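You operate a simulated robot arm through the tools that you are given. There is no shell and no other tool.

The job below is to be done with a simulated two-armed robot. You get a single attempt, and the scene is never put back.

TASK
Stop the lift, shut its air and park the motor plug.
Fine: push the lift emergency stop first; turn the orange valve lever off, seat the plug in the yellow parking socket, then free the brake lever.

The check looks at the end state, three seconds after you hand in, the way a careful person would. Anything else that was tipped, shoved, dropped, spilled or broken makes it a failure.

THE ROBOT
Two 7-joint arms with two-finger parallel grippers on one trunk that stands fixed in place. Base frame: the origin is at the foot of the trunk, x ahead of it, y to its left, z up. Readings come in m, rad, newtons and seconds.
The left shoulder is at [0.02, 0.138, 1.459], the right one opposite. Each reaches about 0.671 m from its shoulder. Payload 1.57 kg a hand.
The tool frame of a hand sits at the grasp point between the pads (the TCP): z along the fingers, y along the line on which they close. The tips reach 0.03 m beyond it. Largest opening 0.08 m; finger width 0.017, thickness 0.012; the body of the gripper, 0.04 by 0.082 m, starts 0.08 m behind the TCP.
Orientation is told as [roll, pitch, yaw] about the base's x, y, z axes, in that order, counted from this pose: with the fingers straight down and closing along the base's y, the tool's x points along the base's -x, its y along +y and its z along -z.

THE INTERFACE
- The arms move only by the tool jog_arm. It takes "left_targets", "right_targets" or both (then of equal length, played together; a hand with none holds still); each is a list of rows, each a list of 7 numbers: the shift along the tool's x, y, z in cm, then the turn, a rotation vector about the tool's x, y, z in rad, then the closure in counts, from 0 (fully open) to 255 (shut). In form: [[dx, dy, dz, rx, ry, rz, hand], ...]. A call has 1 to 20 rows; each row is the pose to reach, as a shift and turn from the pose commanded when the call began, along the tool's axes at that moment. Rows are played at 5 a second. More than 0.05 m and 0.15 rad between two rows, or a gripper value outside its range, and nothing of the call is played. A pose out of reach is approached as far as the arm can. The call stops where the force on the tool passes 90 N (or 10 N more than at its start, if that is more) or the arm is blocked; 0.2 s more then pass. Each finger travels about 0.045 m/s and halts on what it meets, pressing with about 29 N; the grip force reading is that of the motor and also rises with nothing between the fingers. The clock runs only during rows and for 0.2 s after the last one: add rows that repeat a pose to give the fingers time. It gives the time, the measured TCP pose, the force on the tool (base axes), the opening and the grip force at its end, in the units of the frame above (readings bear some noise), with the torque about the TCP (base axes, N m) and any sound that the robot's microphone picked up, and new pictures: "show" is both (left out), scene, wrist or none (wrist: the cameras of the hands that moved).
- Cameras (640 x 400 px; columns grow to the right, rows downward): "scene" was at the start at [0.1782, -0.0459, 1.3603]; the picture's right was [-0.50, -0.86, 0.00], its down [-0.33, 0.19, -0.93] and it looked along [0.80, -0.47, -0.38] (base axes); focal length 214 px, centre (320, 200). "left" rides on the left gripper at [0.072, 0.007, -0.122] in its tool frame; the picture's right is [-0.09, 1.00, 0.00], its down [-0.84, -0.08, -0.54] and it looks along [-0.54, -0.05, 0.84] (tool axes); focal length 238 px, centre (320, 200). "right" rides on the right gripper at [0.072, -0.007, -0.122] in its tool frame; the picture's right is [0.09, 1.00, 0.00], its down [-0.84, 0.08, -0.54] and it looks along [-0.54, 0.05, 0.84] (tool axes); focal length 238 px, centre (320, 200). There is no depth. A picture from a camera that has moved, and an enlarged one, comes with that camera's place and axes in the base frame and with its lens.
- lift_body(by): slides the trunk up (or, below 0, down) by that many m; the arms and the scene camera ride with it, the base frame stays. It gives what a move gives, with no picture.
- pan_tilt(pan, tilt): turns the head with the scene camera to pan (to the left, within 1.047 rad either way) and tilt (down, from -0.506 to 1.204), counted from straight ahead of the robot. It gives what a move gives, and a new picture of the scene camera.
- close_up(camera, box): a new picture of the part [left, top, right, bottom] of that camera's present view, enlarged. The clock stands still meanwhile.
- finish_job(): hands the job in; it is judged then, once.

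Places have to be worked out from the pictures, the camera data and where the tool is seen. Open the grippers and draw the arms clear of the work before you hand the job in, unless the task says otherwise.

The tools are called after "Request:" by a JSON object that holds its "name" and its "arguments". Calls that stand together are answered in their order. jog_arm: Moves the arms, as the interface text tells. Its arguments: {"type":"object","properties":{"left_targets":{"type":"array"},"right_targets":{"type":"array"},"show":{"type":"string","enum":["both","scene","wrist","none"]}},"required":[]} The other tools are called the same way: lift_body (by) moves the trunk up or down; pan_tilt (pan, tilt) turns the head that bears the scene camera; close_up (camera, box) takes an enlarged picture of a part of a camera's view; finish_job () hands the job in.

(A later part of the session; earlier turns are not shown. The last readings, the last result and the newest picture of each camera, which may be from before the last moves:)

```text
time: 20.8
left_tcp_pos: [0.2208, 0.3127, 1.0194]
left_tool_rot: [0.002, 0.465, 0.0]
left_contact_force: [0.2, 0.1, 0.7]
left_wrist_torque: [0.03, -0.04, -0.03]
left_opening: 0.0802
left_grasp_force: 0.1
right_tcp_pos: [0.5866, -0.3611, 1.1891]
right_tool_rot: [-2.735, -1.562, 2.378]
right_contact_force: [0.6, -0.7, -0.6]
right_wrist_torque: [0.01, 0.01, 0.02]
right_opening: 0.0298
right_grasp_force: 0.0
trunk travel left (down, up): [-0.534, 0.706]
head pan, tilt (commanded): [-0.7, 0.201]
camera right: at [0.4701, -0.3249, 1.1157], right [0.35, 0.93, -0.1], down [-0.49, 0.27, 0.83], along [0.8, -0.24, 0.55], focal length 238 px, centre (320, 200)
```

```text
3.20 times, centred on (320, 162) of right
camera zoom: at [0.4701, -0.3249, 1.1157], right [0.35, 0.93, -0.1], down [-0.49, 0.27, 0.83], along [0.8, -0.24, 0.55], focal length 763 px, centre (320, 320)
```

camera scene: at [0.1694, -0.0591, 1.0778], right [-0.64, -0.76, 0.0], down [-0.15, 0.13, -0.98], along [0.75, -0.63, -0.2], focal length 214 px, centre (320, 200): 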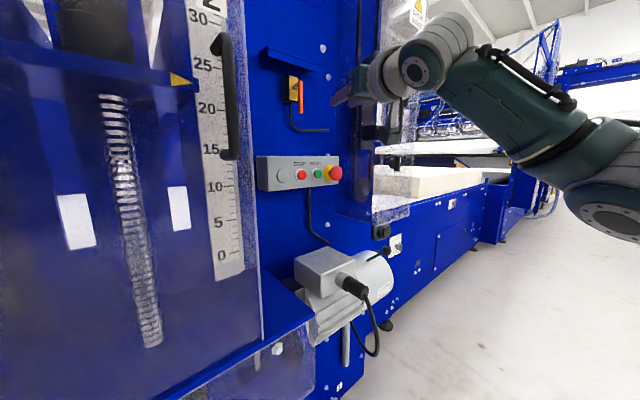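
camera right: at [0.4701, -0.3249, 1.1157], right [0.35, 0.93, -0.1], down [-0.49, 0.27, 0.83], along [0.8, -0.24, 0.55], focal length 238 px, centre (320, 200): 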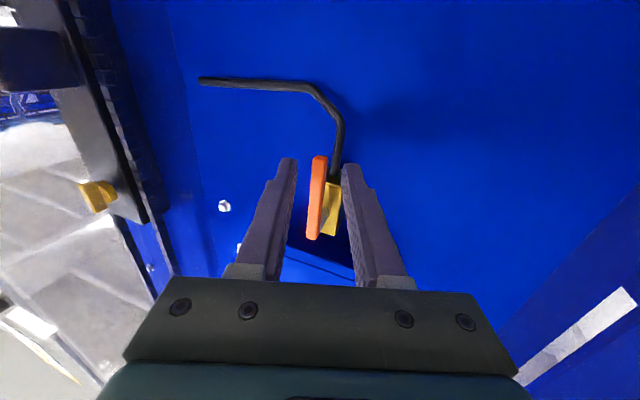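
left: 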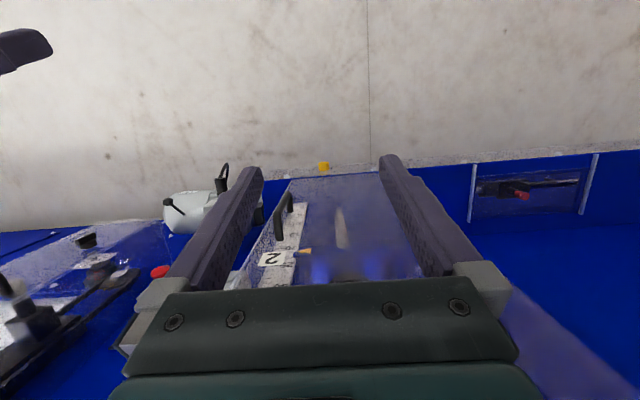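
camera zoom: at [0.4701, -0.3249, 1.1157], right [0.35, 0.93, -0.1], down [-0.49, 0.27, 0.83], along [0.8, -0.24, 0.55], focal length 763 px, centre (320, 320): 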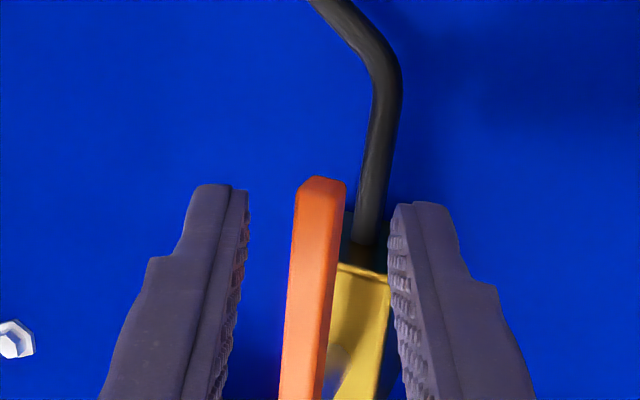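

The lever is well between the fingers with no contact. I try the usual closing sense first (clockwise seen from the front: lower end toward +y), moving 2.5 cm gently and watching the force.

Request:
{"name": "jog_arm", "arguments": {"right_targets": [[0, 0.94, -0.35, 0, 0, 0, 160], [0, 1.5, -0.56, 0, 0, 0, 160], [-0.2, 1.9, -0.7, 0, 0, 0, 160], [-0.3, 2.35, -0.87, 0, 0, 0, 160]], "show": "wrist"}}

Request:
{"name": "close_up", "arguments": {"camera": "right", "box": [220, 100, 420, 225]}}

```text
time: 21.8
left_tcp_pos: [0.2217, 0.3124, 1.0196]
left_tool_rot: [0.002, 0.465, 0.003]
left_contact_force: [0.1, 0.6, -0.5]
left_wrist_torque: [-0.01, 0.0, 0.01]
left_opening: 0.0803
left_grasp_force: 0.0
right_tcp_pos: [0.5855, -0.3365, 1.1911]
right_tool_rot: [-2.695, -1.562, 2.34]
right_contact_force: [0.2, -0.2, 0.7]
right_wrist_torque: [-0.04, 0.02, -0.03]
right_opening: 0.0304
right_grasp_force: 0.5
trunk travel left (down, up): [-0.534, 0.706]
head pan, tilt (commanded): [-0.7, 0.201]
camera right: at [0.4699, -0.2998, 1.1192], right [0.35, 0.93, -0.1], down [-0.49, 0.27, 0.83], along [0.8, -0.24, 0.55], focal length 238 px, centre (320, 200)
```

right: 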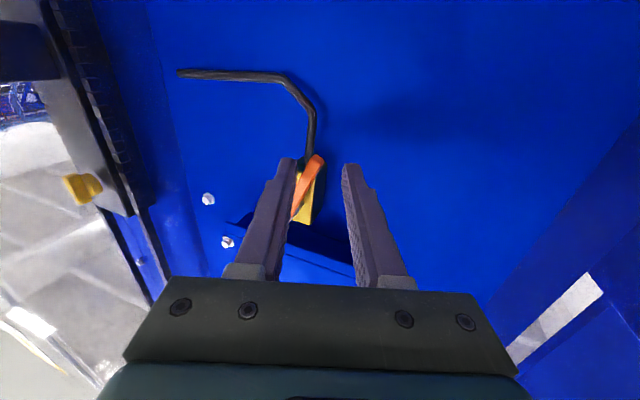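

```text
3.20 times, centred on (320, 162) of right
camera zoom: at [0.4699, -0.2998, 1.1192], right [0.35, 0.93, -0.1], down [-0.49, 0.27, 0.83], along [0.8, -0.24, 0.55], focal length 763 px, centre (320, 320)
```

zoom: 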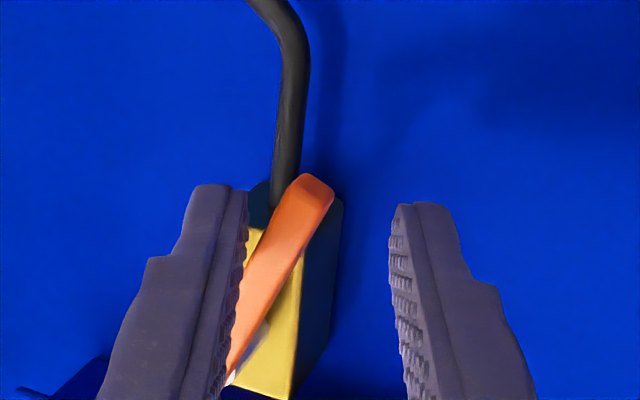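

The lever turns freely that way (about 22° so far, no resistance). I continue along the arc around the pivot at z≈1.234 up to horizontal.

Request:
{"name": "jog_arm", "arguments": {"right_targets": [[-0.24, 1.27, -0.47, 0, 0, 0, 160], [-0.7, 1.9, -0.7, 0, 0, 0, 160], [-1.13, 2.49, -0.92, 0, 0, 0, 160], [-1.65, 2.8, -1.03, 0, 0, 0, 160], [-2.16, 3.06, -1.13, 0, 0, 0, 160], [-2.6, 3.15, -1.17, 0, 0, 0, 160], [-2.94, 3.24, -1.2, 0, 0, 0, 160]], "show": "both"}}

Request:
{"name": "close_up", "arguments": {"camera": "right", "box": [220, 100, 420, 225]}}

Request:
{"name": "close_up", "arguments": {"camera": "scene", "box": [240, 60, 380, 150]}}

```text
time: 23.4
left_tcp_pos: [0.2216, 0.3123, 1.0208]
left_tool_rot: [0.002, 0.464, 0.001]
left_contact_force: [-0.4, -0.3, 0.1]
left_wrist_torque: [0.03, -0.01, 0.02]
left_opening: 0.08
left_grasp_force: 0.1
right_tcp_pos: [0.5858, -0.3003, 1.22]
right_tool_rot: [-2.82, -1.562, 2.465]
right_contact_force: [1.0, 0.3, -0.2]
right_wrist_torque: [-0.02, -0.01, 0.0]
right_opening: 0.0299
right_grasp_force: 0.0
trunk travel left (down, up): [-0.534, 0.706]
head pan, tilt (commanded): [-0.7, 0.201]
camera scene: at [0.1693, -0.0591, 1.0778], right [-0.64, -0.76, 0.0], down [-0.15, 0.13, -0.98], along [0.75, -0.63, -0.2], focal length 214 px, centre (320, 200)
camera right: at [0.4705, -0.2649, 1.148], right [0.35, 0.93, -0.09], down [-0.49, 0.27, 0.83], along [0.8, -0.24, 0.55], focal length 238 px, centre (320, 200)
```

scene: 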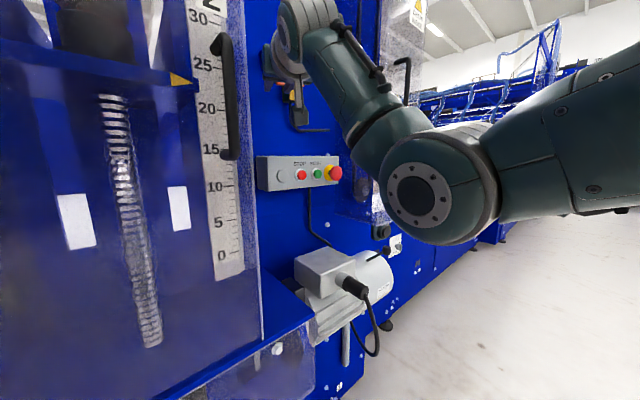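
right: 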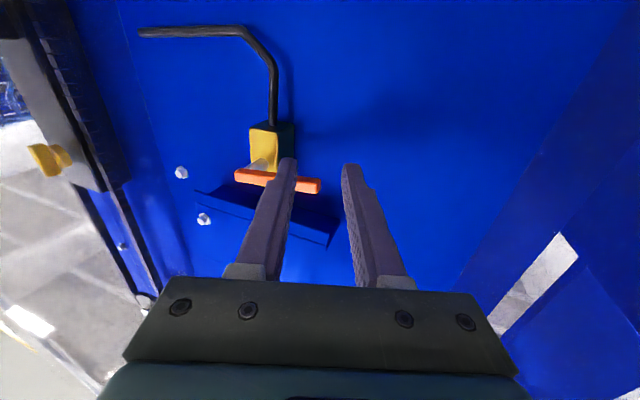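

```text
3.20 times, centred on (320, 162) of right
camera zoom: at [0.4705, -0.2649, 1.148], right [0.35, 0.93, -0.09], down [-0.49, 0.27, 0.83], along [0.8, -0.24, 0.55], focal length 763 px, centre (320, 320)
```

zoom: 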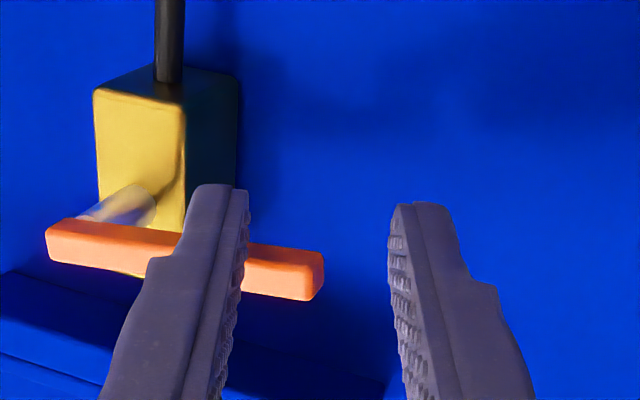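

```text
4.44 times, centred on (310, 105) of scene
camera zoom: at [0.1693, -0.0591, 1.0778], right [-0.64, -0.76, 0.0], down [-0.15, 0.13, -0.98], along [0.75, -0.63, -0.2], focal length 953 px, centre (364, 622)
```

zoom: 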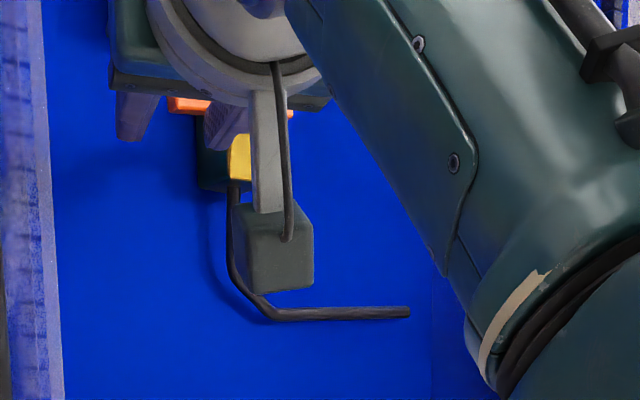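

The lever is about 8° short of horizontal by my measurement. I keep raising the finger in small steps until the lever meets its stop.

Request:
{"name": "jog_arm", "arguments": {"right_targets": [[-0.3, 0, 0, 0, 0, 0, 160], [-0.6, 0, 0, 0, 0, 0, 160], [-0.8, 0, 0, 0, 0, 0, 160]], "show": "none"}}

Request:
{"name": "close_up", "arguments": {"camera": "right", "box": [220, 100, 420, 225]}}

```text
time: 24.2
left_tcp_pos: [0.2207, 0.3131, 1.02]
left_tool_rot: [0.003, 0.464, 0.001]
left_contact_force: [-0.1, -0.8, -0.1]
left_wrist_torque: [0.01, 0.0, 0.03]
left_opening: 0.0801
left_grasp_force: 0.0
right_tcp_pos: [0.5872, -0.2994, 1.2265]
right_tool_rot: [-2.566, -1.564, 2.211]
right_contact_force: [0.4, 0.4, -2.0]
right_wrist_torque: [0.08, 0.04, 0.06]
right_opening: 0.0295
right_grasp_force: 0.1
trunk travel left (down, up): [-0.534, 0.706]
head pan, tilt (commanded): [-0.7, 0.201]
```

```text
3.20 times, centred on (320, 162) of right
camera zoom: at [0.4702, -0.2642, 1.1546], right [0.35, 0.93, -0.09], down [-0.48, 0.26, 0.83], along [0.8, -0.24, 0.54], focal length 763 px, centre (320, 320)
```

zoom: 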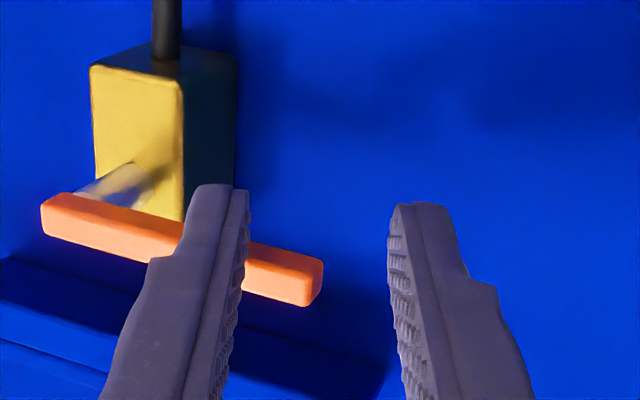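

The lever now measures horizontal to within about a degree. I nudge a little more to feel whether it is at its stop.

Request:
{"name": "jog_arm", "arguments": {"right_targets": [[-0.15, 0, 0, 0, 0, 0, 160], [-0.3, 0, 0, 0, 0, 0, 160]], "show": "none"}}

Request:
{"name": "close_up", "arguments": {"camera": "right", "box": [220, 100, 420, 225]}}

```text
time: 24.8
left_tcp_pos: [0.2218, 0.3134, 1.0206]
left_tool_rot: [0.003, 0.467, 0.003]
left_contact_force: [0.1, 0.9, 0.4]
left_wrist_torque: [0.03, -0.01, 0.0]
left_opening: 0.0802
left_grasp_force: 0.1
right_tcp_pos: [0.5862, -0.3007, 1.2265]
right_tool_rot: [-1.112, -1.568, 0.753]
right_contact_force: [4.1, -0.5, -12.4]
right_wrist_torque: [0.3, 0.33, 0.12]
right_opening: 0.0289
right_grasp_force: 0.0
trunk travel left (down, up): [-0.534, 0.706]
head pan, tilt (commanded): [-0.7, 0.201]
```

```text
3.20 times, centred on (320, 162) of right
camera zoom: at [0.4696, -0.2641, 1.1557], right [0.35, 0.93, -0.09], down [-0.48, 0.26, 0.84], along [0.81, -0.25, 0.54], focal length 763 px, centre (320, 320)
```

zoom: 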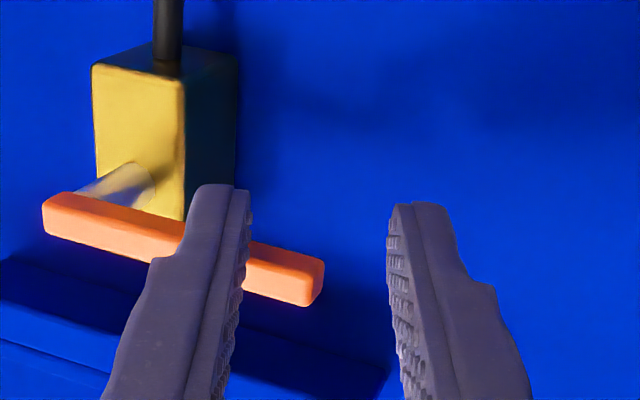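

The force rose to 12 N with no more movement: the lever is on its stop, horizontal, so the valve is off. I drop 1.5 cm clear of the lever and draw the hand back and to the right.

Request:
{"name": "jog_arm", "arguments": {"right_targets": [[1.5, 0, 0, 0, 0, 0, 160], [1.5, -1.5, -3, 0, 0, 0, 160], [1.5, -4, -6, 0, 0, 0, 160], [1.5, -6.5, -9, 0, 0, 0, 160], [1.5, -9, -12, 0, 0, 0, 160], [1.5, -12, -14, 0, 0, 0, 160]], "show": "none"}}

Request:
{"name": "pan_tilt", "arguments": {"pan": -0.55, "tilt": 0.55}}

Request:
{"name": "close_up", "arguments": {"camera": "scene", "box": [260, 60, 460, 260]}}

```text
time: 26.4
left_tcp_pos: [0.2215, 0.3128, 1.0186]
left_tool_rot: [0.003, 0.466, 0.002]
left_contact_force: [-0.2, 0.2, 0.5]
left_wrist_torque: [0.01, -0.02, 0.02]
left_opening: 0.0801
left_grasp_force: 0.1
right_tcp_pos: [0.4247, -0.3571, 1.1835]
right_tool_rot: [-0.273, -1.49, -0.057]
right_contact_force: [-0.3, 1.2, -0.4]
right_wrist_torque: [0.0, 0.02, 0.02]
right_opening: 0.0299
right_grasp_force: 0.1
trunk travel left (down, up): [-0.534, 0.706]
head pan, tilt (commanded): [-0.7, 0.201]
stopped in row 6 (right hand): the arm was blocked; the commanded pose is now the measured one
```

```text
time: 27.3
left_tcp_pos: [0.2216, 0.3114, 1.0192]
left_tool_rot: [0.002, 0.466, 0.003]
left_contact_force: [0.4, -0.5, -0.2]
left_wrist_torque: [0.0, 0.03, 0.03]
left_opening: 0.08
left_grasp_force: 0.1
right_tcp_pos: [0.4257, -0.3564, 1.1843]
right_tool_rot: [-0.278, -1.489, -0.053]
right_contact_force: [0.0, 1.2, 0.5]
right_wrist_torque: [-0.02, 0.02, -0.01]
right_opening: 0.0298
right_grasp_force: 0.0
trunk travel left (down, up): [-0.534, 0.706]
head pan, tilt (commanded): [-0.55, 0.55]
camera scene: at [0.1746, -0.0461, 1.0456], right [-0.52, -0.85, 0.0], down [-0.44, 0.27, -0.85], along [0.73, -0.45, -0.52], focal length 214 px, centre (320, 200)
```

scene: 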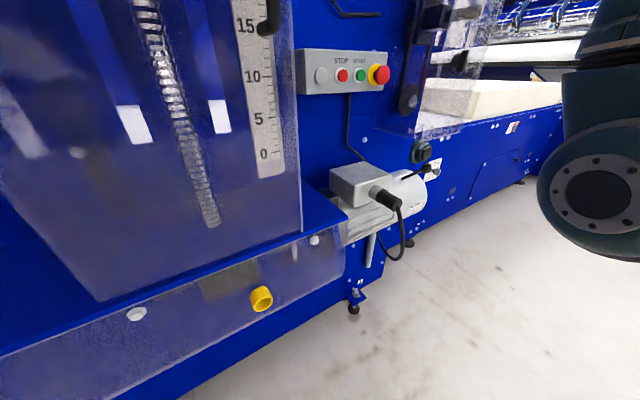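

```text
2.00 times, centred on (360, 160) of scene
camera zoom: at [0.1746, -0.0461, 1.0456], right [-0.52, -0.85, 0.0], down [-0.44, 0.27, -0.85], along [0.73, -0.45, -0.52], focal length 429 px, centre (240, 280)
```

zoom: 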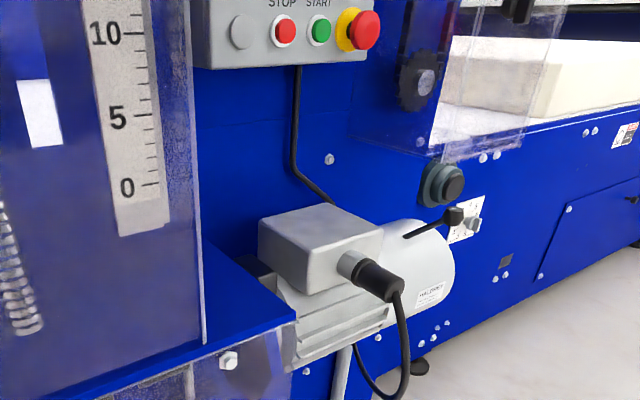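

The arm met a joint limit at the end of the retreat but is clear. The yellow parking socket shows as a cup on the front of the lower beam; I zoom in on it and on the motor.

Request:
{"name": "close_up", "arguments": {"camera": "scene", "box": [220, 270, 300, 330]}}

Request:
{"name": "close_up", "arguments": {"camera": "scene", "box": [320, 150, 450, 270]}}

Request:
{"name": "close_up", "arguments": {"camera": "scene", "box": [180, 230, 380, 340]}}

```text
6.67 times, centred on (260, 300) of scene
camera zoom: at [0.1746, -0.0461, 1.0456], right [-0.52, -0.85, 0.0], down [-0.44, 0.27, -0.85], along [0.73, -0.45, -0.52], focal length 1430 px, centre (720, -467)
```

zoom: 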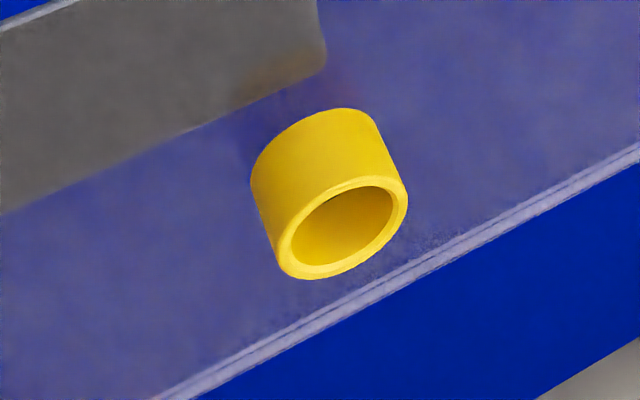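

```text
3.33 times, centred on (385, 210) of scene
camera zoom: at [0.1746, -0.0461, 1.0456], right [-0.52, -0.85, 0.0], down [-0.44, 0.27, -0.85], along [0.73, -0.45, -0.52], focal length 715 px, centre (103, 167)
```

zoom: 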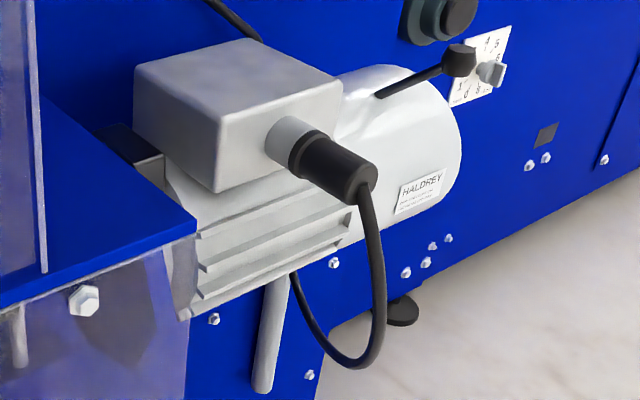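

```text
3.20 times, centred on (280, 285) of scene
camera zoom: at [0.1746, -0.0461, 1.0456], right [-0.52, -0.85, 0.0], down [-0.44, 0.27, -0.85], along [0.73, -0.45, -0.52], focal length 686 px, centre (448, -72)
```

zoom: 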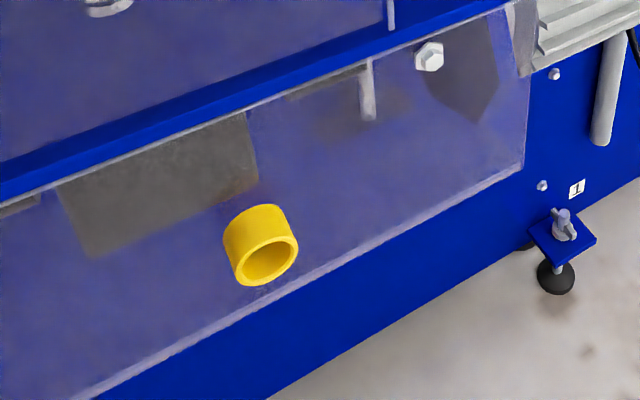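

The plug's axis runs about from [0.47, -0.39, 0.79] to its rear end near [0.43, -0.41, 0.78], and the cup's mouth is near [0.43, -0.078, 0.676] facing the robot. I'll use a forward-and-down hand tilt (pitch ≈ -0.8, fingers closing along y) for both; first I turn and pull the hand back here, high and clear.

Request:
{"name": "jog_arm", "arguments": {"right_targets": [[0.49, -0.41, -0.98, -0.053, 0.114, -0.019, 120], [0.98, -0.82, -1.97, -0.106, 0.228, -0.038, 80], [1.47, -1.23, -2.95, -0.159, 0.342, -0.057, 40], [1.95, -1.65, -3.93, -0.211, 0.456, -0.076, 0], [2.44, -2.06, -4.92, -0.264, 0.57, -0.095, 0], [2.93, -2.47, -5.9, -0.317, 0.684, -0.114, 0]], "show": "both"}}

```text
time: 27.9
left_tcp_pos: [0.2215, 0.3132, 1.0189]
left_tool_rot: [0.001, 0.468, 0.003]
left_contact_force: [-0.3, 0.5, -0.5]
left_wrist_torque: [0.02, -0.01, -0.02]
left_opening: 0.08
left_grasp_force: 0.1
right_tcp_pos: [0.4025, -0.3473, 1.1029]
right_tool_rot: [-0.185, -1.081, -0.02]
right_contact_force: [-0.5, 0.3, 0.1]
right_wrist_torque: [0.02, -0.01, 0.02]
right_opening: 0.0673
right_grasp_force: 0.1
trunk travel left (down, up): [-0.534, 0.706]
head pan, tilt (commanded): [-0.55, 0.55]
stopped in row 3 (right hand): the arm was blocked; the commanded pose is now the measured one
camera scene: at [0.1746, -0.0459, 1.0456], right [-0.52, -0.85, 0.0], down [-0.45, 0.27, -0.85], along [0.73, -0.45, -0.52], focal length 214 px, centre (320, 200)
camera right: at [0.2623, -0.3281, 1.0966], right [0.14, 0.98, -0.17], down [-0.06, 0.18, 0.98], along [0.99, -0.12, 0.08], focal length 238 px, centre (320, 200)
```

scene: 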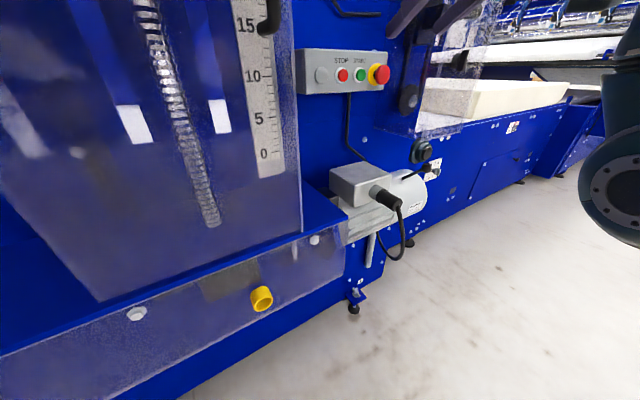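
right: 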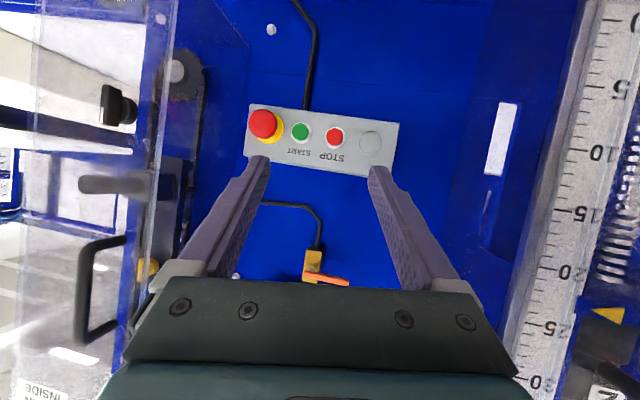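

The arm folds against a joint limit when the hand is this close to the shoulder, so I go to a roomier pose: lower and a bit forward, at about [0.42, -0.38, 1.0], turning to the forward-down tilt.

Request:
{"name": "jog_arm", "arguments": {"right_targets": [[2.06, -0.5, 1.73, -0.05, 0.07, -0.009, 40], [4.12, -1.0, 3.47, -0.1, 0.14, -0.019, 0], [6.18, -1.5, 5.2, -0.15, 0.21, -0.028, 0], [8.24, -2.0, 6.94, -0.2, 0.279, -0.038, 0]], "show": "both"}}

```text
time: 28.9
left_tcp_pos: [0.2217, 0.3127, 1.0195]
left_tool_rot: [0.002, 0.467, 0.001]
left_contact_force: [0.4, -1.1, -0.1]
left_wrist_torque: [-0.02, -0.01, 0.01]
left_opening: 0.0803
left_grasp_force: 0.1
right_tcp_pos: [0.4199, -0.3805, 1.001]
right_tool_rot: [-0.001, -0.801, 0.007]
right_contact_force: [-0.2, -0.1, 0.1]
right_wrist_torque: [-0.04, 0.01, -0.03]
right_opening: 0.0799
right_grasp_force: 0.0
trunk travel left (down, up): [-0.534, 0.706]
head pan, tilt (commanded): [-0.55, 0.55]
camera scene: at [0.1746, -0.0461, 1.0456], right [-0.52, -0.85, 0.0], down [-0.45, 0.27, -0.85], along [0.73, -0.45, -0.52], focal length 214 px, centre (320, 200)
camera right: at [0.2825, -0.3881, 1.0349], right [-0.07, 1.0, -0.07], down [0.19, 0.08, 0.98], along [0.98, 0.05, -0.2], focal length 238 px, centre (320, 200)
```

scene: 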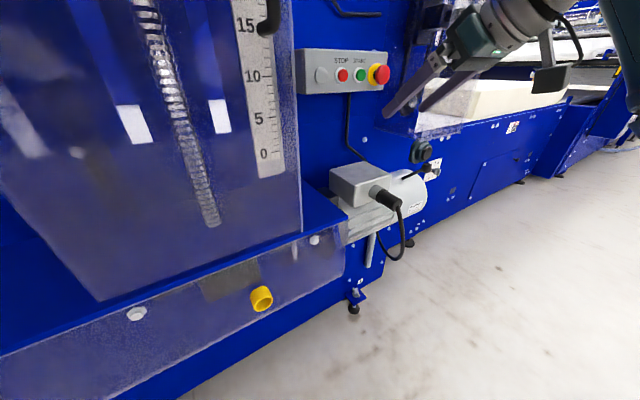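
right: 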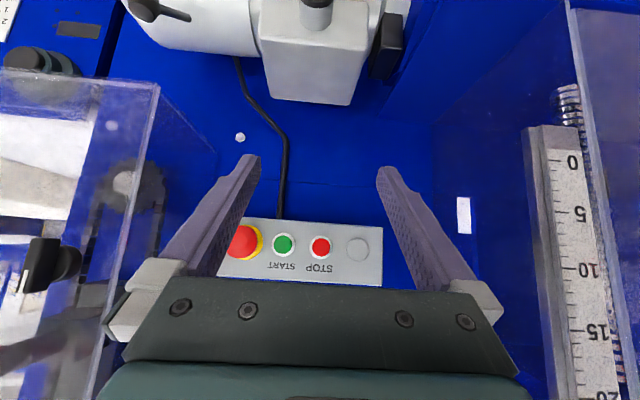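

Clean pose now: [0.42, -0.38, 1.0], pitch -0.8. I lower the trunk another 0.1 m (tips stay above the motor box top at z≈0.81) and look at the plug with both cameras.

Request:
{"name": "lift_body", "arguments": {"by": -0.1}}

Request:
{"name": "close_up", "arguments": {"camera": "right", "box": [0, 0, 640, 400]}}

Request:
{"name": "pan_tilt", "arguments": {"pan": -0.8, "tilt": 0.4}}

Request:
{"name": "close_up", "arguments": {"camera": "scene", "box": [240, 150, 400, 300]}}

```text
time: 30.2
left_tcp_pos: [0.2218, 0.3122, 0.9186]
left_tool_rot: [0.001, 0.465, 0.003]
left_contact_force: [0.2, 0.3, 0.3]
left_wrist_torque: [0.03, 0.05, 0.01]
left_opening: 0.08
left_grasp_force: 0.1
right_tcp_pos: [0.4196, -0.3803, 0.9027]
right_tool_rot: [-0.002, -0.803, 0.004]
right_contact_force: [-0.7, 0.1, -0.3]
right_wrist_torque: [0.0, -0.02, 0.01]
right_opening: 0.0801
right_grasp_force: 0.1
trunk travel left (down, up): [-0.434, 0.806]
head pan, tilt (commanded): [-0.55, 0.55]
```

```text
1.00 times, centred on (320, 200) of right (not enlarged: the box is as wide or as high as the picture)
camera zoom: at [0.2826, -0.3879, 0.9352], right [-0.07, 1.0, -0.07], down [0.19, 0.08, 0.98], along [0.98, 0.05, -0.2], focal length 238 px, centre (320, 200)
```

zoom: 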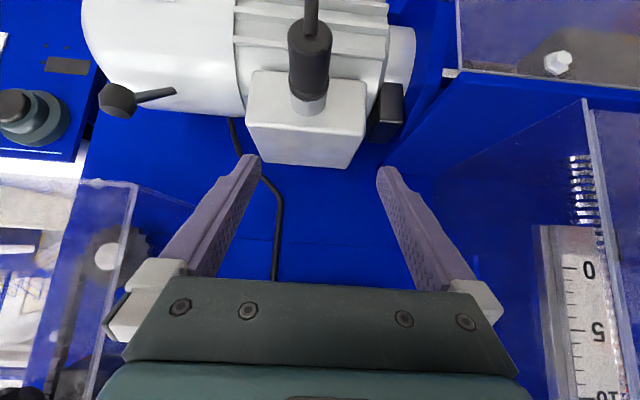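

```text
time: 31.0
left_tcp_pos: [0.2208, 0.3126, 0.9185]
left_tool_rot: [0.002, 0.465, 0.003]
left_contact_force: [0.0, -0.6, 0.9]
left_wrist_torque: [0.01, 0.01, 0.01]
left_opening: 0.0801
left_grasp_force: 0.0
right_tcp_pos: [0.421, -0.3808, 0.9015]
right_tool_rot: [-0.003, -0.804, 0.003]
right_contact_force: [0.7, 0.1, -0.1]
right_wrist_torque: [0.04, -0.01, 0.01]
right_opening: 0.08
right_grasp_force: 0.0
trunk travel left (down, up): [-0.434, 0.806]
head pan, tilt (commanded): [-0.799, 0.4]
camera scene: at [0.1627, -0.0655, 0.9592], right [-0.72, -0.7, 0.0], down [-0.27, 0.28, -0.92], along [0.64, -0.66, -0.39], focal length 214 px, centre (320, 200)
```

scene: 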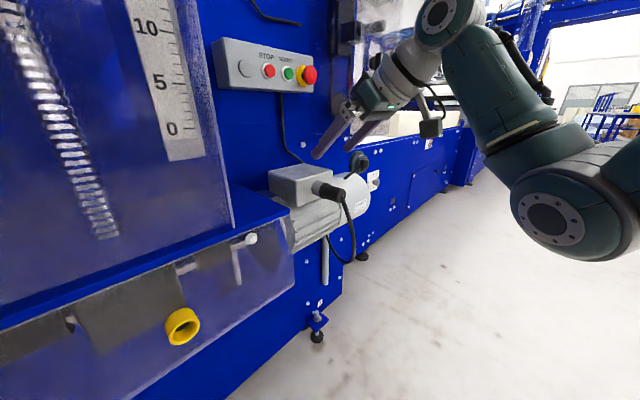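

```text
2.67 times, centred on (320, 225) of scene
camera zoom: at [0.1627, -0.0655, 0.9592], right [-0.72, -0.7, 0.0], down [-0.27, 0.28, -0.92], along [0.64, -0.66, -0.39], focal length 572 px, centre (320, 133)
```

zoom: 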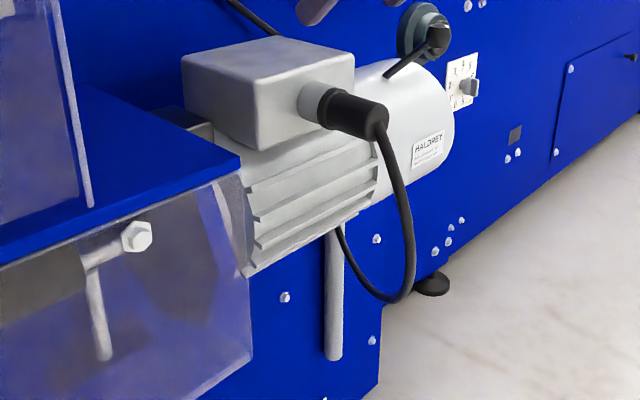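

The plug body is clear now: axis along x at y≈-0.394, z≈0.793, black body from x≈0.425 to 0.475, about 33 mm thick. I go to a pre-grasp on the tool axis and advance part way with the fingers open.

Request:
{"name": "jog_arm", "arguments": {"right_targets": [[3.0, -0.7, 0.8, 0, 0, 0, 0], [5.9, -1.35, 1.5, 0, 0, 0, 0], [5.9, -1.35, 4.0, 0, 0, 0, 0], [5.9, -1.35, 6.0, 0, 0, 0, 0]], "show": "both"}}

Request:
{"name": "close_up", "arguments": {"camera": "scene", "box": [250, 130, 390, 230]}}

```text
time: 32.0
left_tcp_pos: [0.2222, 0.3118, 0.9182]
left_tool_rot: [0.002, 0.467, 0.003]
left_contact_force: [0.0, 0.0, 0.2]
left_wrist_torque: [-0.04, -0.04, -0.01]
left_opening: 0.0799
left_grasp_force: 0.0
right_tcp_pos: [0.4237, -0.3944, 0.8171]
right_tool_rot: [-0.002, -0.804, 0.002]
right_contact_force: [0.5, 0.1, 0.5]
right_wrist_torque: [-0.02, -0.01, 0.03]
right_opening: 0.0801
right_grasp_force: 0.1
trunk travel left (down, up): [-0.434, 0.806]
head pan, tilt (commanded): [-0.799, 0.4]
camera scene: at [0.1627, -0.0655, 0.9593], right [-0.72, -0.7, 0.0], down [-0.27, 0.28, -0.92], along [0.64, -0.66, -0.39], focal length 214 px, centre (320, 200)
camera right: at [0.2856, -0.401, 0.8506], right [-0.07, 1.0, -0.07], down [0.19, 0.08, 0.98], along [0.98, 0.05, -0.2], focal length 238 px, centre (320, 200)
```

scene: 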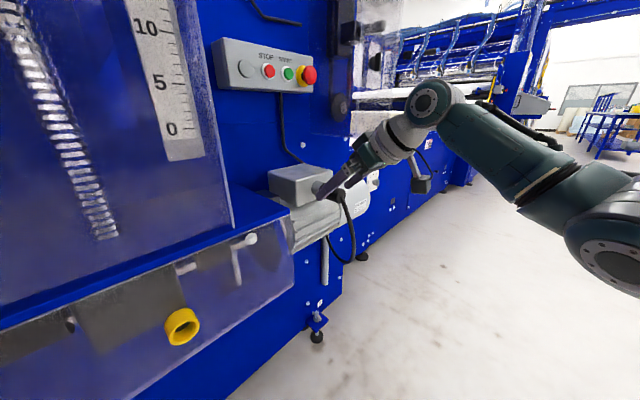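
right: 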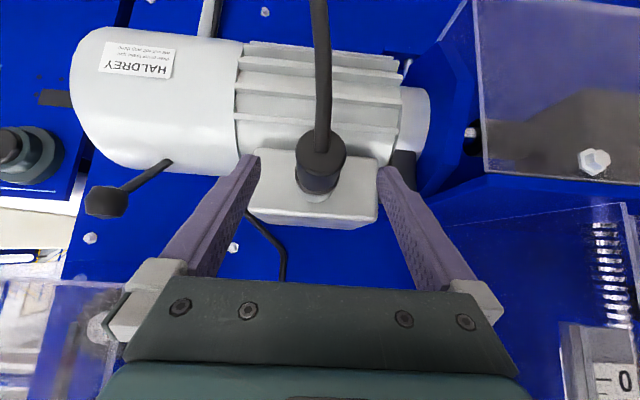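

```text
4.00 times, centred on (320, 180) of scene
camera zoom: at [0.1627, -0.0655, 0.9593], right [-0.72, -0.7, 0.0], down [-0.27, 0.28, -0.92], along [0.64, -0.66, -0.39], focal length 858 px, centre (320, 280)
```

zoom: 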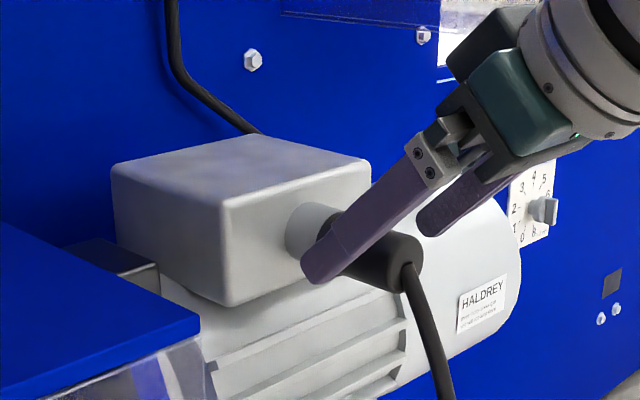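

Fingers straddle the plug evenly (rear face measured at [0.425, -0.395, 0.794]). I advance the last 3.4 cm and close on the plug body.

Request:
{"name": "jog_arm", "arguments": {"right_targets": [[0, 0, 1.7, 0, 0, 0, 0], [0, 0, 3.4, 0, 0, 0, 0], [0, 0, 3.4, 0, 0, 0, 130], [0, 0, 3.4, 0, 0, 0, 255], [0, 0, 3.4, 0, 0, 0, 255], [0, 0, 3.4, 0, 0, 0, 255], [0, 0, 3.4, 0, 0, 0, 255]], "show": "both"}}

Request:
{"name": "close_up", "arguments": {"camera": "scene", "box": [250, 130, 390, 230]}}

```text
time: 33.6
left_tcp_pos: [0.2213, 0.3106, 0.9191]
left_tool_rot: [0.002, 0.466, 0.002]
left_contact_force: [-0.4, 0.4, -0.6]
left_wrist_torque: [-0.03, 0.02, 0.04]
left_opening: 0.0799
left_grasp_force: 0.1
right_tcp_pos: [0.4462, -0.395, 0.7936]
right_tool_rot: [-0.007, -0.804, 0.005]
right_contact_force: [1.2, -5.5, -2.5]
right_wrist_torque: [0.02, 0.05, -0.16]
right_opening: 0.0341
right_grasp_force: 29.2
trunk travel left (down, up): [-0.434, 0.806]
head pan, tilt (commanded): [-0.799, 0.4]
camera scene: at [0.1627, -0.0664, 0.9593], right [-0.72, -0.7, 0.0], down [-0.27, 0.28, -0.92], along [0.64, -0.66, -0.39], focal length 214 px, centre (320, 200)
camera right: at [0.3084, -0.4017, 0.8269], right [-0.07, 1.0, -0.07], down [0.19, 0.08, 0.98], along [0.98, 0.05, -0.2], focal length 238 px, centre (320, 200)
```

scene: 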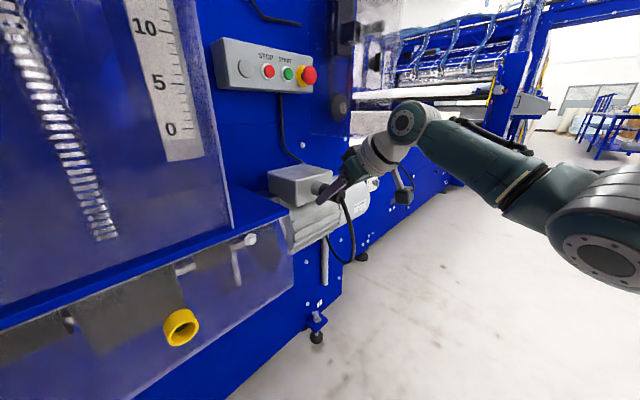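
right: 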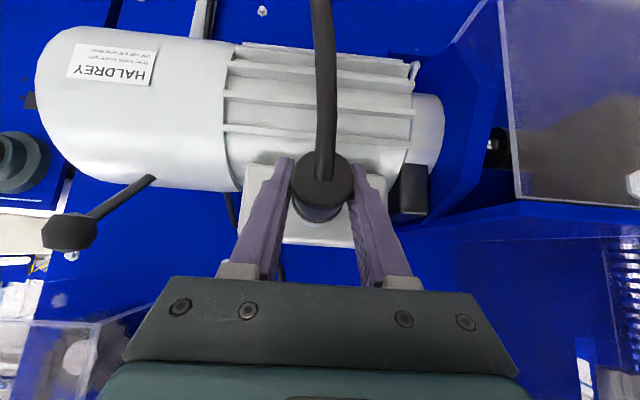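

```text
4.00 times, centred on (320, 180) of scene
camera zoom: at [0.1627, -0.0664, 0.9593], right [-0.72, -0.7, 0.0], down [-0.27, 0.28, -0.92], along [0.64, -0.66, -0.39], focal length 858 px, centre (320, 280)
```

zoom: 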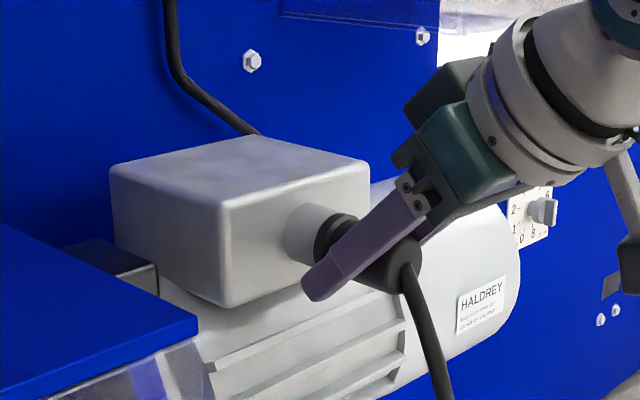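

The plug is gripped (opening 34 mm, 29 N). I pull it straight out along -x in small steps.

Request:
{"name": "jog_arm", "arguments": {"right_targets": [[0.35, -0.1, -0.36, 0, 0, 0, 255], [0.7, -0.1, -0.72, 0, 0, 0, 255], [1.04, -0.1, -1.08, 0, 0, 0, 255], [1.39, -0.1, -1.44, 0, 0, 0, 255], [1.74, -0.1, -1.8, 0, 0, 0, 255], [2.09, -0.1, -2.16, 0, 0, 0, 255]], "show": "both"}}

Request:
{"name": "close_up", "arguments": {"camera": "scene", "box": [250, 130, 390, 230]}}

```text
time: 35.0
left_tcp_pos: [0.2219, 0.3131, 0.9193]
left_tool_rot: [0.002, 0.466, 0.001]
left_contact_force: [-0.4, -0.7, -0.2]
left_wrist_torque: [0.02, -0.03, 0.01]
left_opening: 0.08
left_grasp_force: 0.1
right_tcp_pos: [0.4159, -0.395, 0.7942]
right_tool_rot: [-0.001, -0.803, 0.003]
right_contact_force: [0.3, 1.1, 0.9]
right_wrist_torque: [0.01, 0.0, 0.0]
right_opening: 0.034
right_grasp_force: 28.9
trunk travel left (down, up): [-0.434, 0.806]
head pan, tilt (commanded): [-0.799, 0.4]
camera scene: at [0.1625, -0.0655, 0.9593], right [-0.72, -0.7, 0.0], down [-0.27, 0.28, -0.92], along [0.64, -0.66, -0.39], focal length 214 px, centre (320, 200)
camera right: at [0.2783, -0.4019, 0.8272], right [-0.07, 1.0, -0.07], down [0.19, 0.08, 0.98], along [0.98, 0.05, -0.2], focal length 238 px, centre (320, 200)
```

scene: 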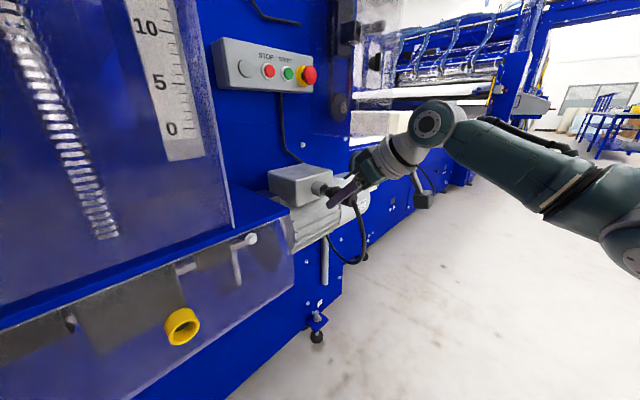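
right: 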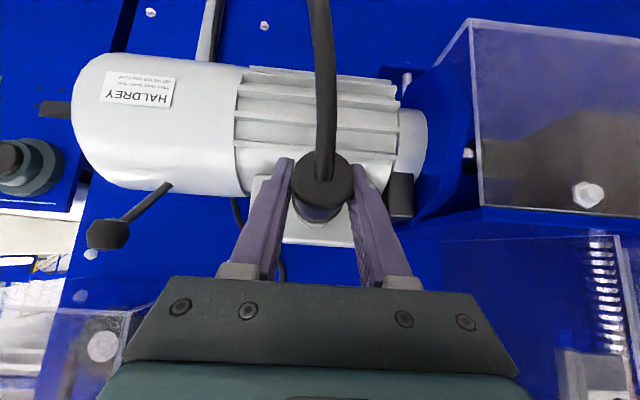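

```text
4.00 times, centred on (320, 180) of scene
camera zoom: at [0.1625, -0.0655, 0.9593], right [-0.72, -0.7, 0.0], down [-0.27, 0.28, -0.92], along [0.64, -0.66, -0.39], focal length 858 px, centre (320, 280)
```

zoom: 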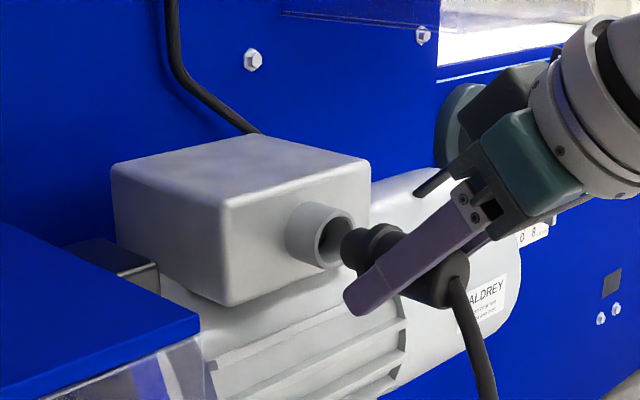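

The plug is out of its socket and held well (nose tip about 4.6 cm ahead of the TCP, collar about 2.8 cm ahead). I draw it back 4.5 cm more and look at how the cable behaves.

Request:
{"name": "jog_arm", "arguments": {"right_targets": [[1.04, 0, -1.08, 0, 0, 0, 255], [2.09, 0, -2.16, 0, 0, 0, 255], [3.13, 0, -3.24, 0, 0, 0, 255]], "show": "wrist"}}

Request:
{"name": "pan_tilt", "arguments": {"pan": -0.6, "tilt": 0.55}}

Request:
{"name": "close_up", "arguments": {"camera": "scene", "box": [290, 80, 450, 250]}}

Request:
{"name": "close_up", "arguments": {"camera": "scene", "box": [180, 230, 280, 310]}}

```text
time: 35.8
left_tcp_pos: [0.2212, 0.3123, 0.9183]
left_tool_rot: [0.002, 0.466, 0.001]
left_contact_force: [0.1, -0.2, -0.2]
left_wrist_torque: [0.01, 0.01, -0.01]
left_opening: 0.0801
left_grasp_force: 0.1
right_tcp_pos: [0.3711, -0.3961, 0.7946]
right_tool_rot: [-0.003, -0.804, 0.004]
right_contact_force: [-0.3, 0.6, -0.3]
right_wrist_torque: [-0.02, 0.03, -0.05]
right_opening: 0.0339
right_grasp_force: 29.4
trunk travel left (down, up): [-0.434, 0.806]
head pan, tilt (commanded): [-0.799, 0.4]
camera right: at [0.2333, -0.4025, 0.828], right [-0.07, 1.0, -0.07], down [0.19, 0.08, 0.98], along [0.98, 0.05, -0.2], focal length 238 px, centre (320, 200)
```

right: 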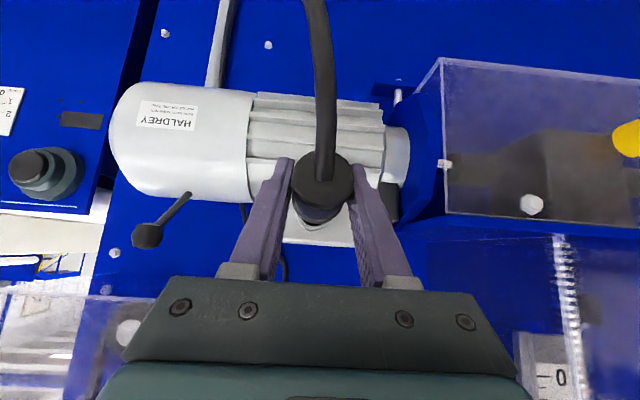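

```text
time: 36.5
left_tcp_pos: [0.2223, 0.3126, 0.9185]
left_tool_rot: [0.001, 0.466, 0.002]
left_contact_force: [0.1, -0.2, -0.4]
left_wrist_torque: [0.01, 0.0, -0.02]
left_opening: 0.0801
left_grasp_force: 0.1
right_tcp_pos: [0.3709, -0.3966, 0.7947]
right_tool_rot: [-0.002, -0.802, 0.003]
right_contact_force: [-0.2, 0.4, -0.1]
right_wrist_torque: [0.03, 0.03, 0.0]
right_opening: 0.0339
right_grasp_force: 28.9
trunk travel left (down, up): [-0.434, 0.806]
head pan, tilt (commanded): [-0.6, 0.55]
camera scene: at [0.1721, -0.0498, 0.9456], right [-0.57, -0.82, 0.0], down [-0.43, 0.3, -0.85], along [0.7, -0.48, -0.52], focal length 214 px, centre (320, 200)
```

scene: 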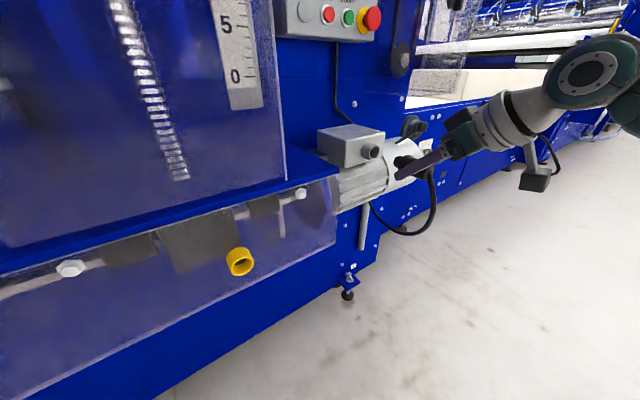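

```text
2.35 times, centred on (370, 165) of scene
camera zoom: at [0.1721, -0.0498, 0.9456], right [-0.57, -0.82, 0.0], down [-0.43, 0.3, -0.85], along [0.7, -0.48, -0.52], focal length 505 px, centre (202, 282)
```

zoom: 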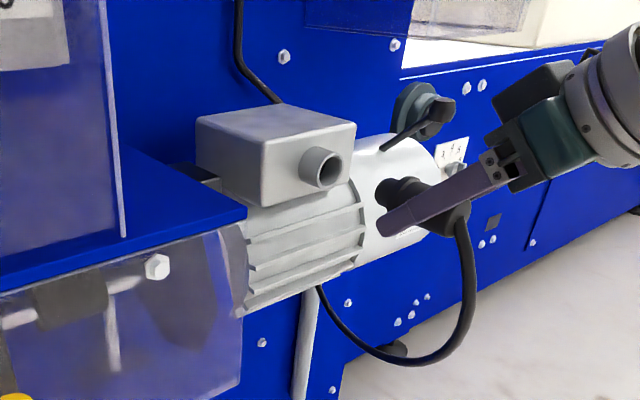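

```text
5.00 times, centred on (230, 270) of scene
camera zoom: at [0.1721, -0.0498, 0.9456], right [-0.57, -0.82, 0.0], down [-0.43, 0.3, -0.85], along [0.7, -0.48, -0.52], focal length 1072 px, centre (770, -150)
```

zoom: 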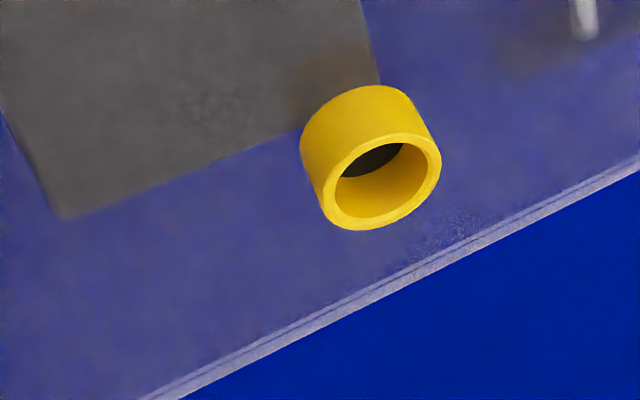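

The plug moves freely with its cable trailing from under the motor. I now carry it toward the cup in two stages, staying well in front of the panel, checking the force and cable half way.

Request:
{"name": "jog_arm", "arguments": {"right_targets": [[0.7, 2.6, 0.2, 0, 0, 0, 255], [1.4, 5.2, 0.4, 0, 0, 0, 255], [2.1, 7.8, 0.6, 0, 0, 0, 255], [2.8, 10.4, 0.8, 0, 0, 0, 255], [3.5, 13.0, 1.0, 0, 0, 0, 255], [4.1, 15.6, 1.2, 0, 0, 0, 255]], "show": "both"}}

```text
time: 37.9
left_tcp_pos: [0.2212, 0.3138, 0.9194]
left_tool_rot: [0.002, 0.467, 0.003]
left_contact_force: [-0.2, 0.2, -0.3]
left_wrist_torque: [0.02, 0.01, -0.04]
left_opening: 0.08
left_grasp_force: 0.0
right_tcp_pos: [0.3526, -0.2399, 0.7571]
right_tool_rot: [-0.003, -0.803, 0.004]
right_contact_force: [0.2, -0.3, -0.2]
right_wrist_torque: [-0.01, 0.0, 0.03]
right_opening: 0.0338
right_grasp_force: 29.2
trunk travel left (down, up): [-0.434, 0.806]
head pan, tilt (commanded): [-0.6, 0.55]
camera scene: at [0.1721, -0.0494, 0.9455], right [-0.56, -0.83, 0.0], down [-0.43, 0.3, -0.85], along [0.7, -0.48, -0.52], focal length 214 px, centre (320, 200)
camera right: at [0.2152, -0.2458, 0.7909], right [-0.07, 1.0, -0.07], down [0.19, 0.08, 0.98], along [0.98, 0.05, -0.2], focal length 238 px, centre (320, 200)
```

scene: 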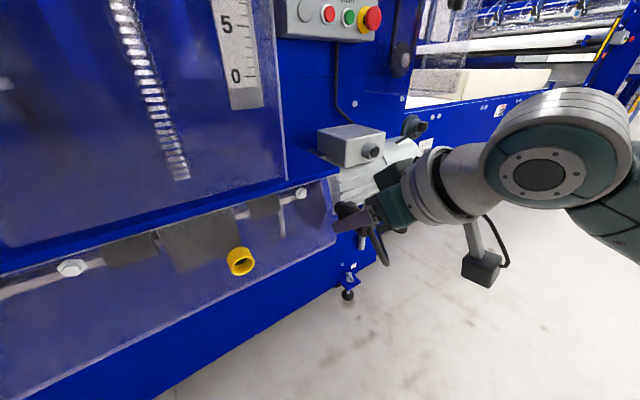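
right: 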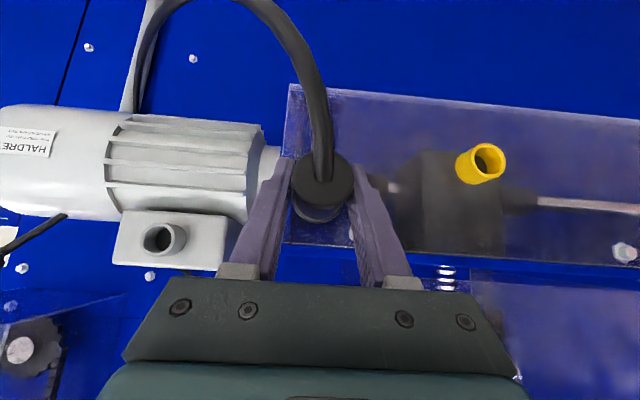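

No strain on the cable. The cup is now in the wrist view; I zoom in on it for a better fix.

Request:
{"name": "close_up", "arguments": {"camera": "right", "box": [430, 120, 550, 210]}}

Request:
{"name": "close_up", "arguments": {"camera": "scene", "box": [200, 220, 280, 300]}}

Request:
{"name": "close_up", "arguments": {"camera": "scene", "box": [320, 180, 420, 280]}}

```text
4.44 times, centred on (490, 165) of right
camera zoom: at [0.2152, -0.2458, 0.7909], right [-0.07, 1.0, -0.07], down [0.19, 0.08, 0.98], along [0.98, 0.05, -0.2], focal length 1059 px, centre (-436, 356)
```

zoom: 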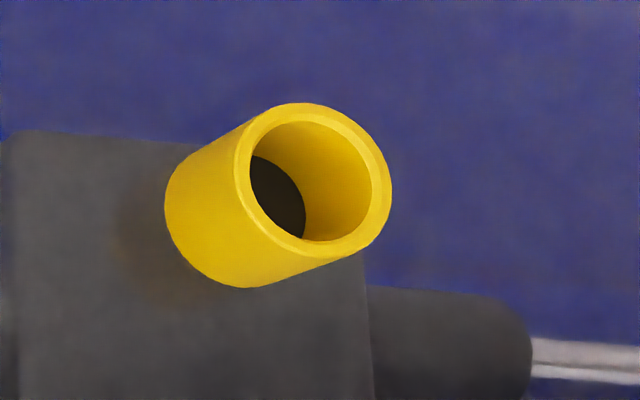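

```text
5.00 times, centred on (240, 260) of scene
camera zoom: at [0.1721, -0.0494, 0.9455], right [-0.56, -0.83, 0.0], down [-0.43, 0.3, -0.85], along [0.7, -0.48, -0.52], focal length 1072 px, centre (720, -100)
```

zoom: 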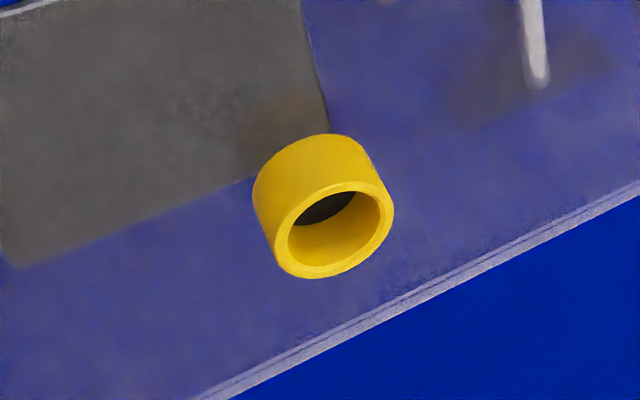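

```text
4.00 times, centred on (370, 230) of scene
camera zoom: at [0.1721, -0.0494, 0.9455], right [-0.56, -0.83, 0.0], down [-0.43, 0.3, -0.85], along [0.7, -0.48, -0.52], focal length 858 px, centre (120, 80)
```

zoom: 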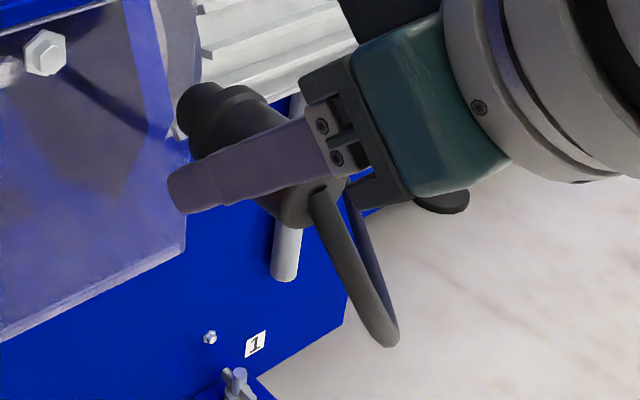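

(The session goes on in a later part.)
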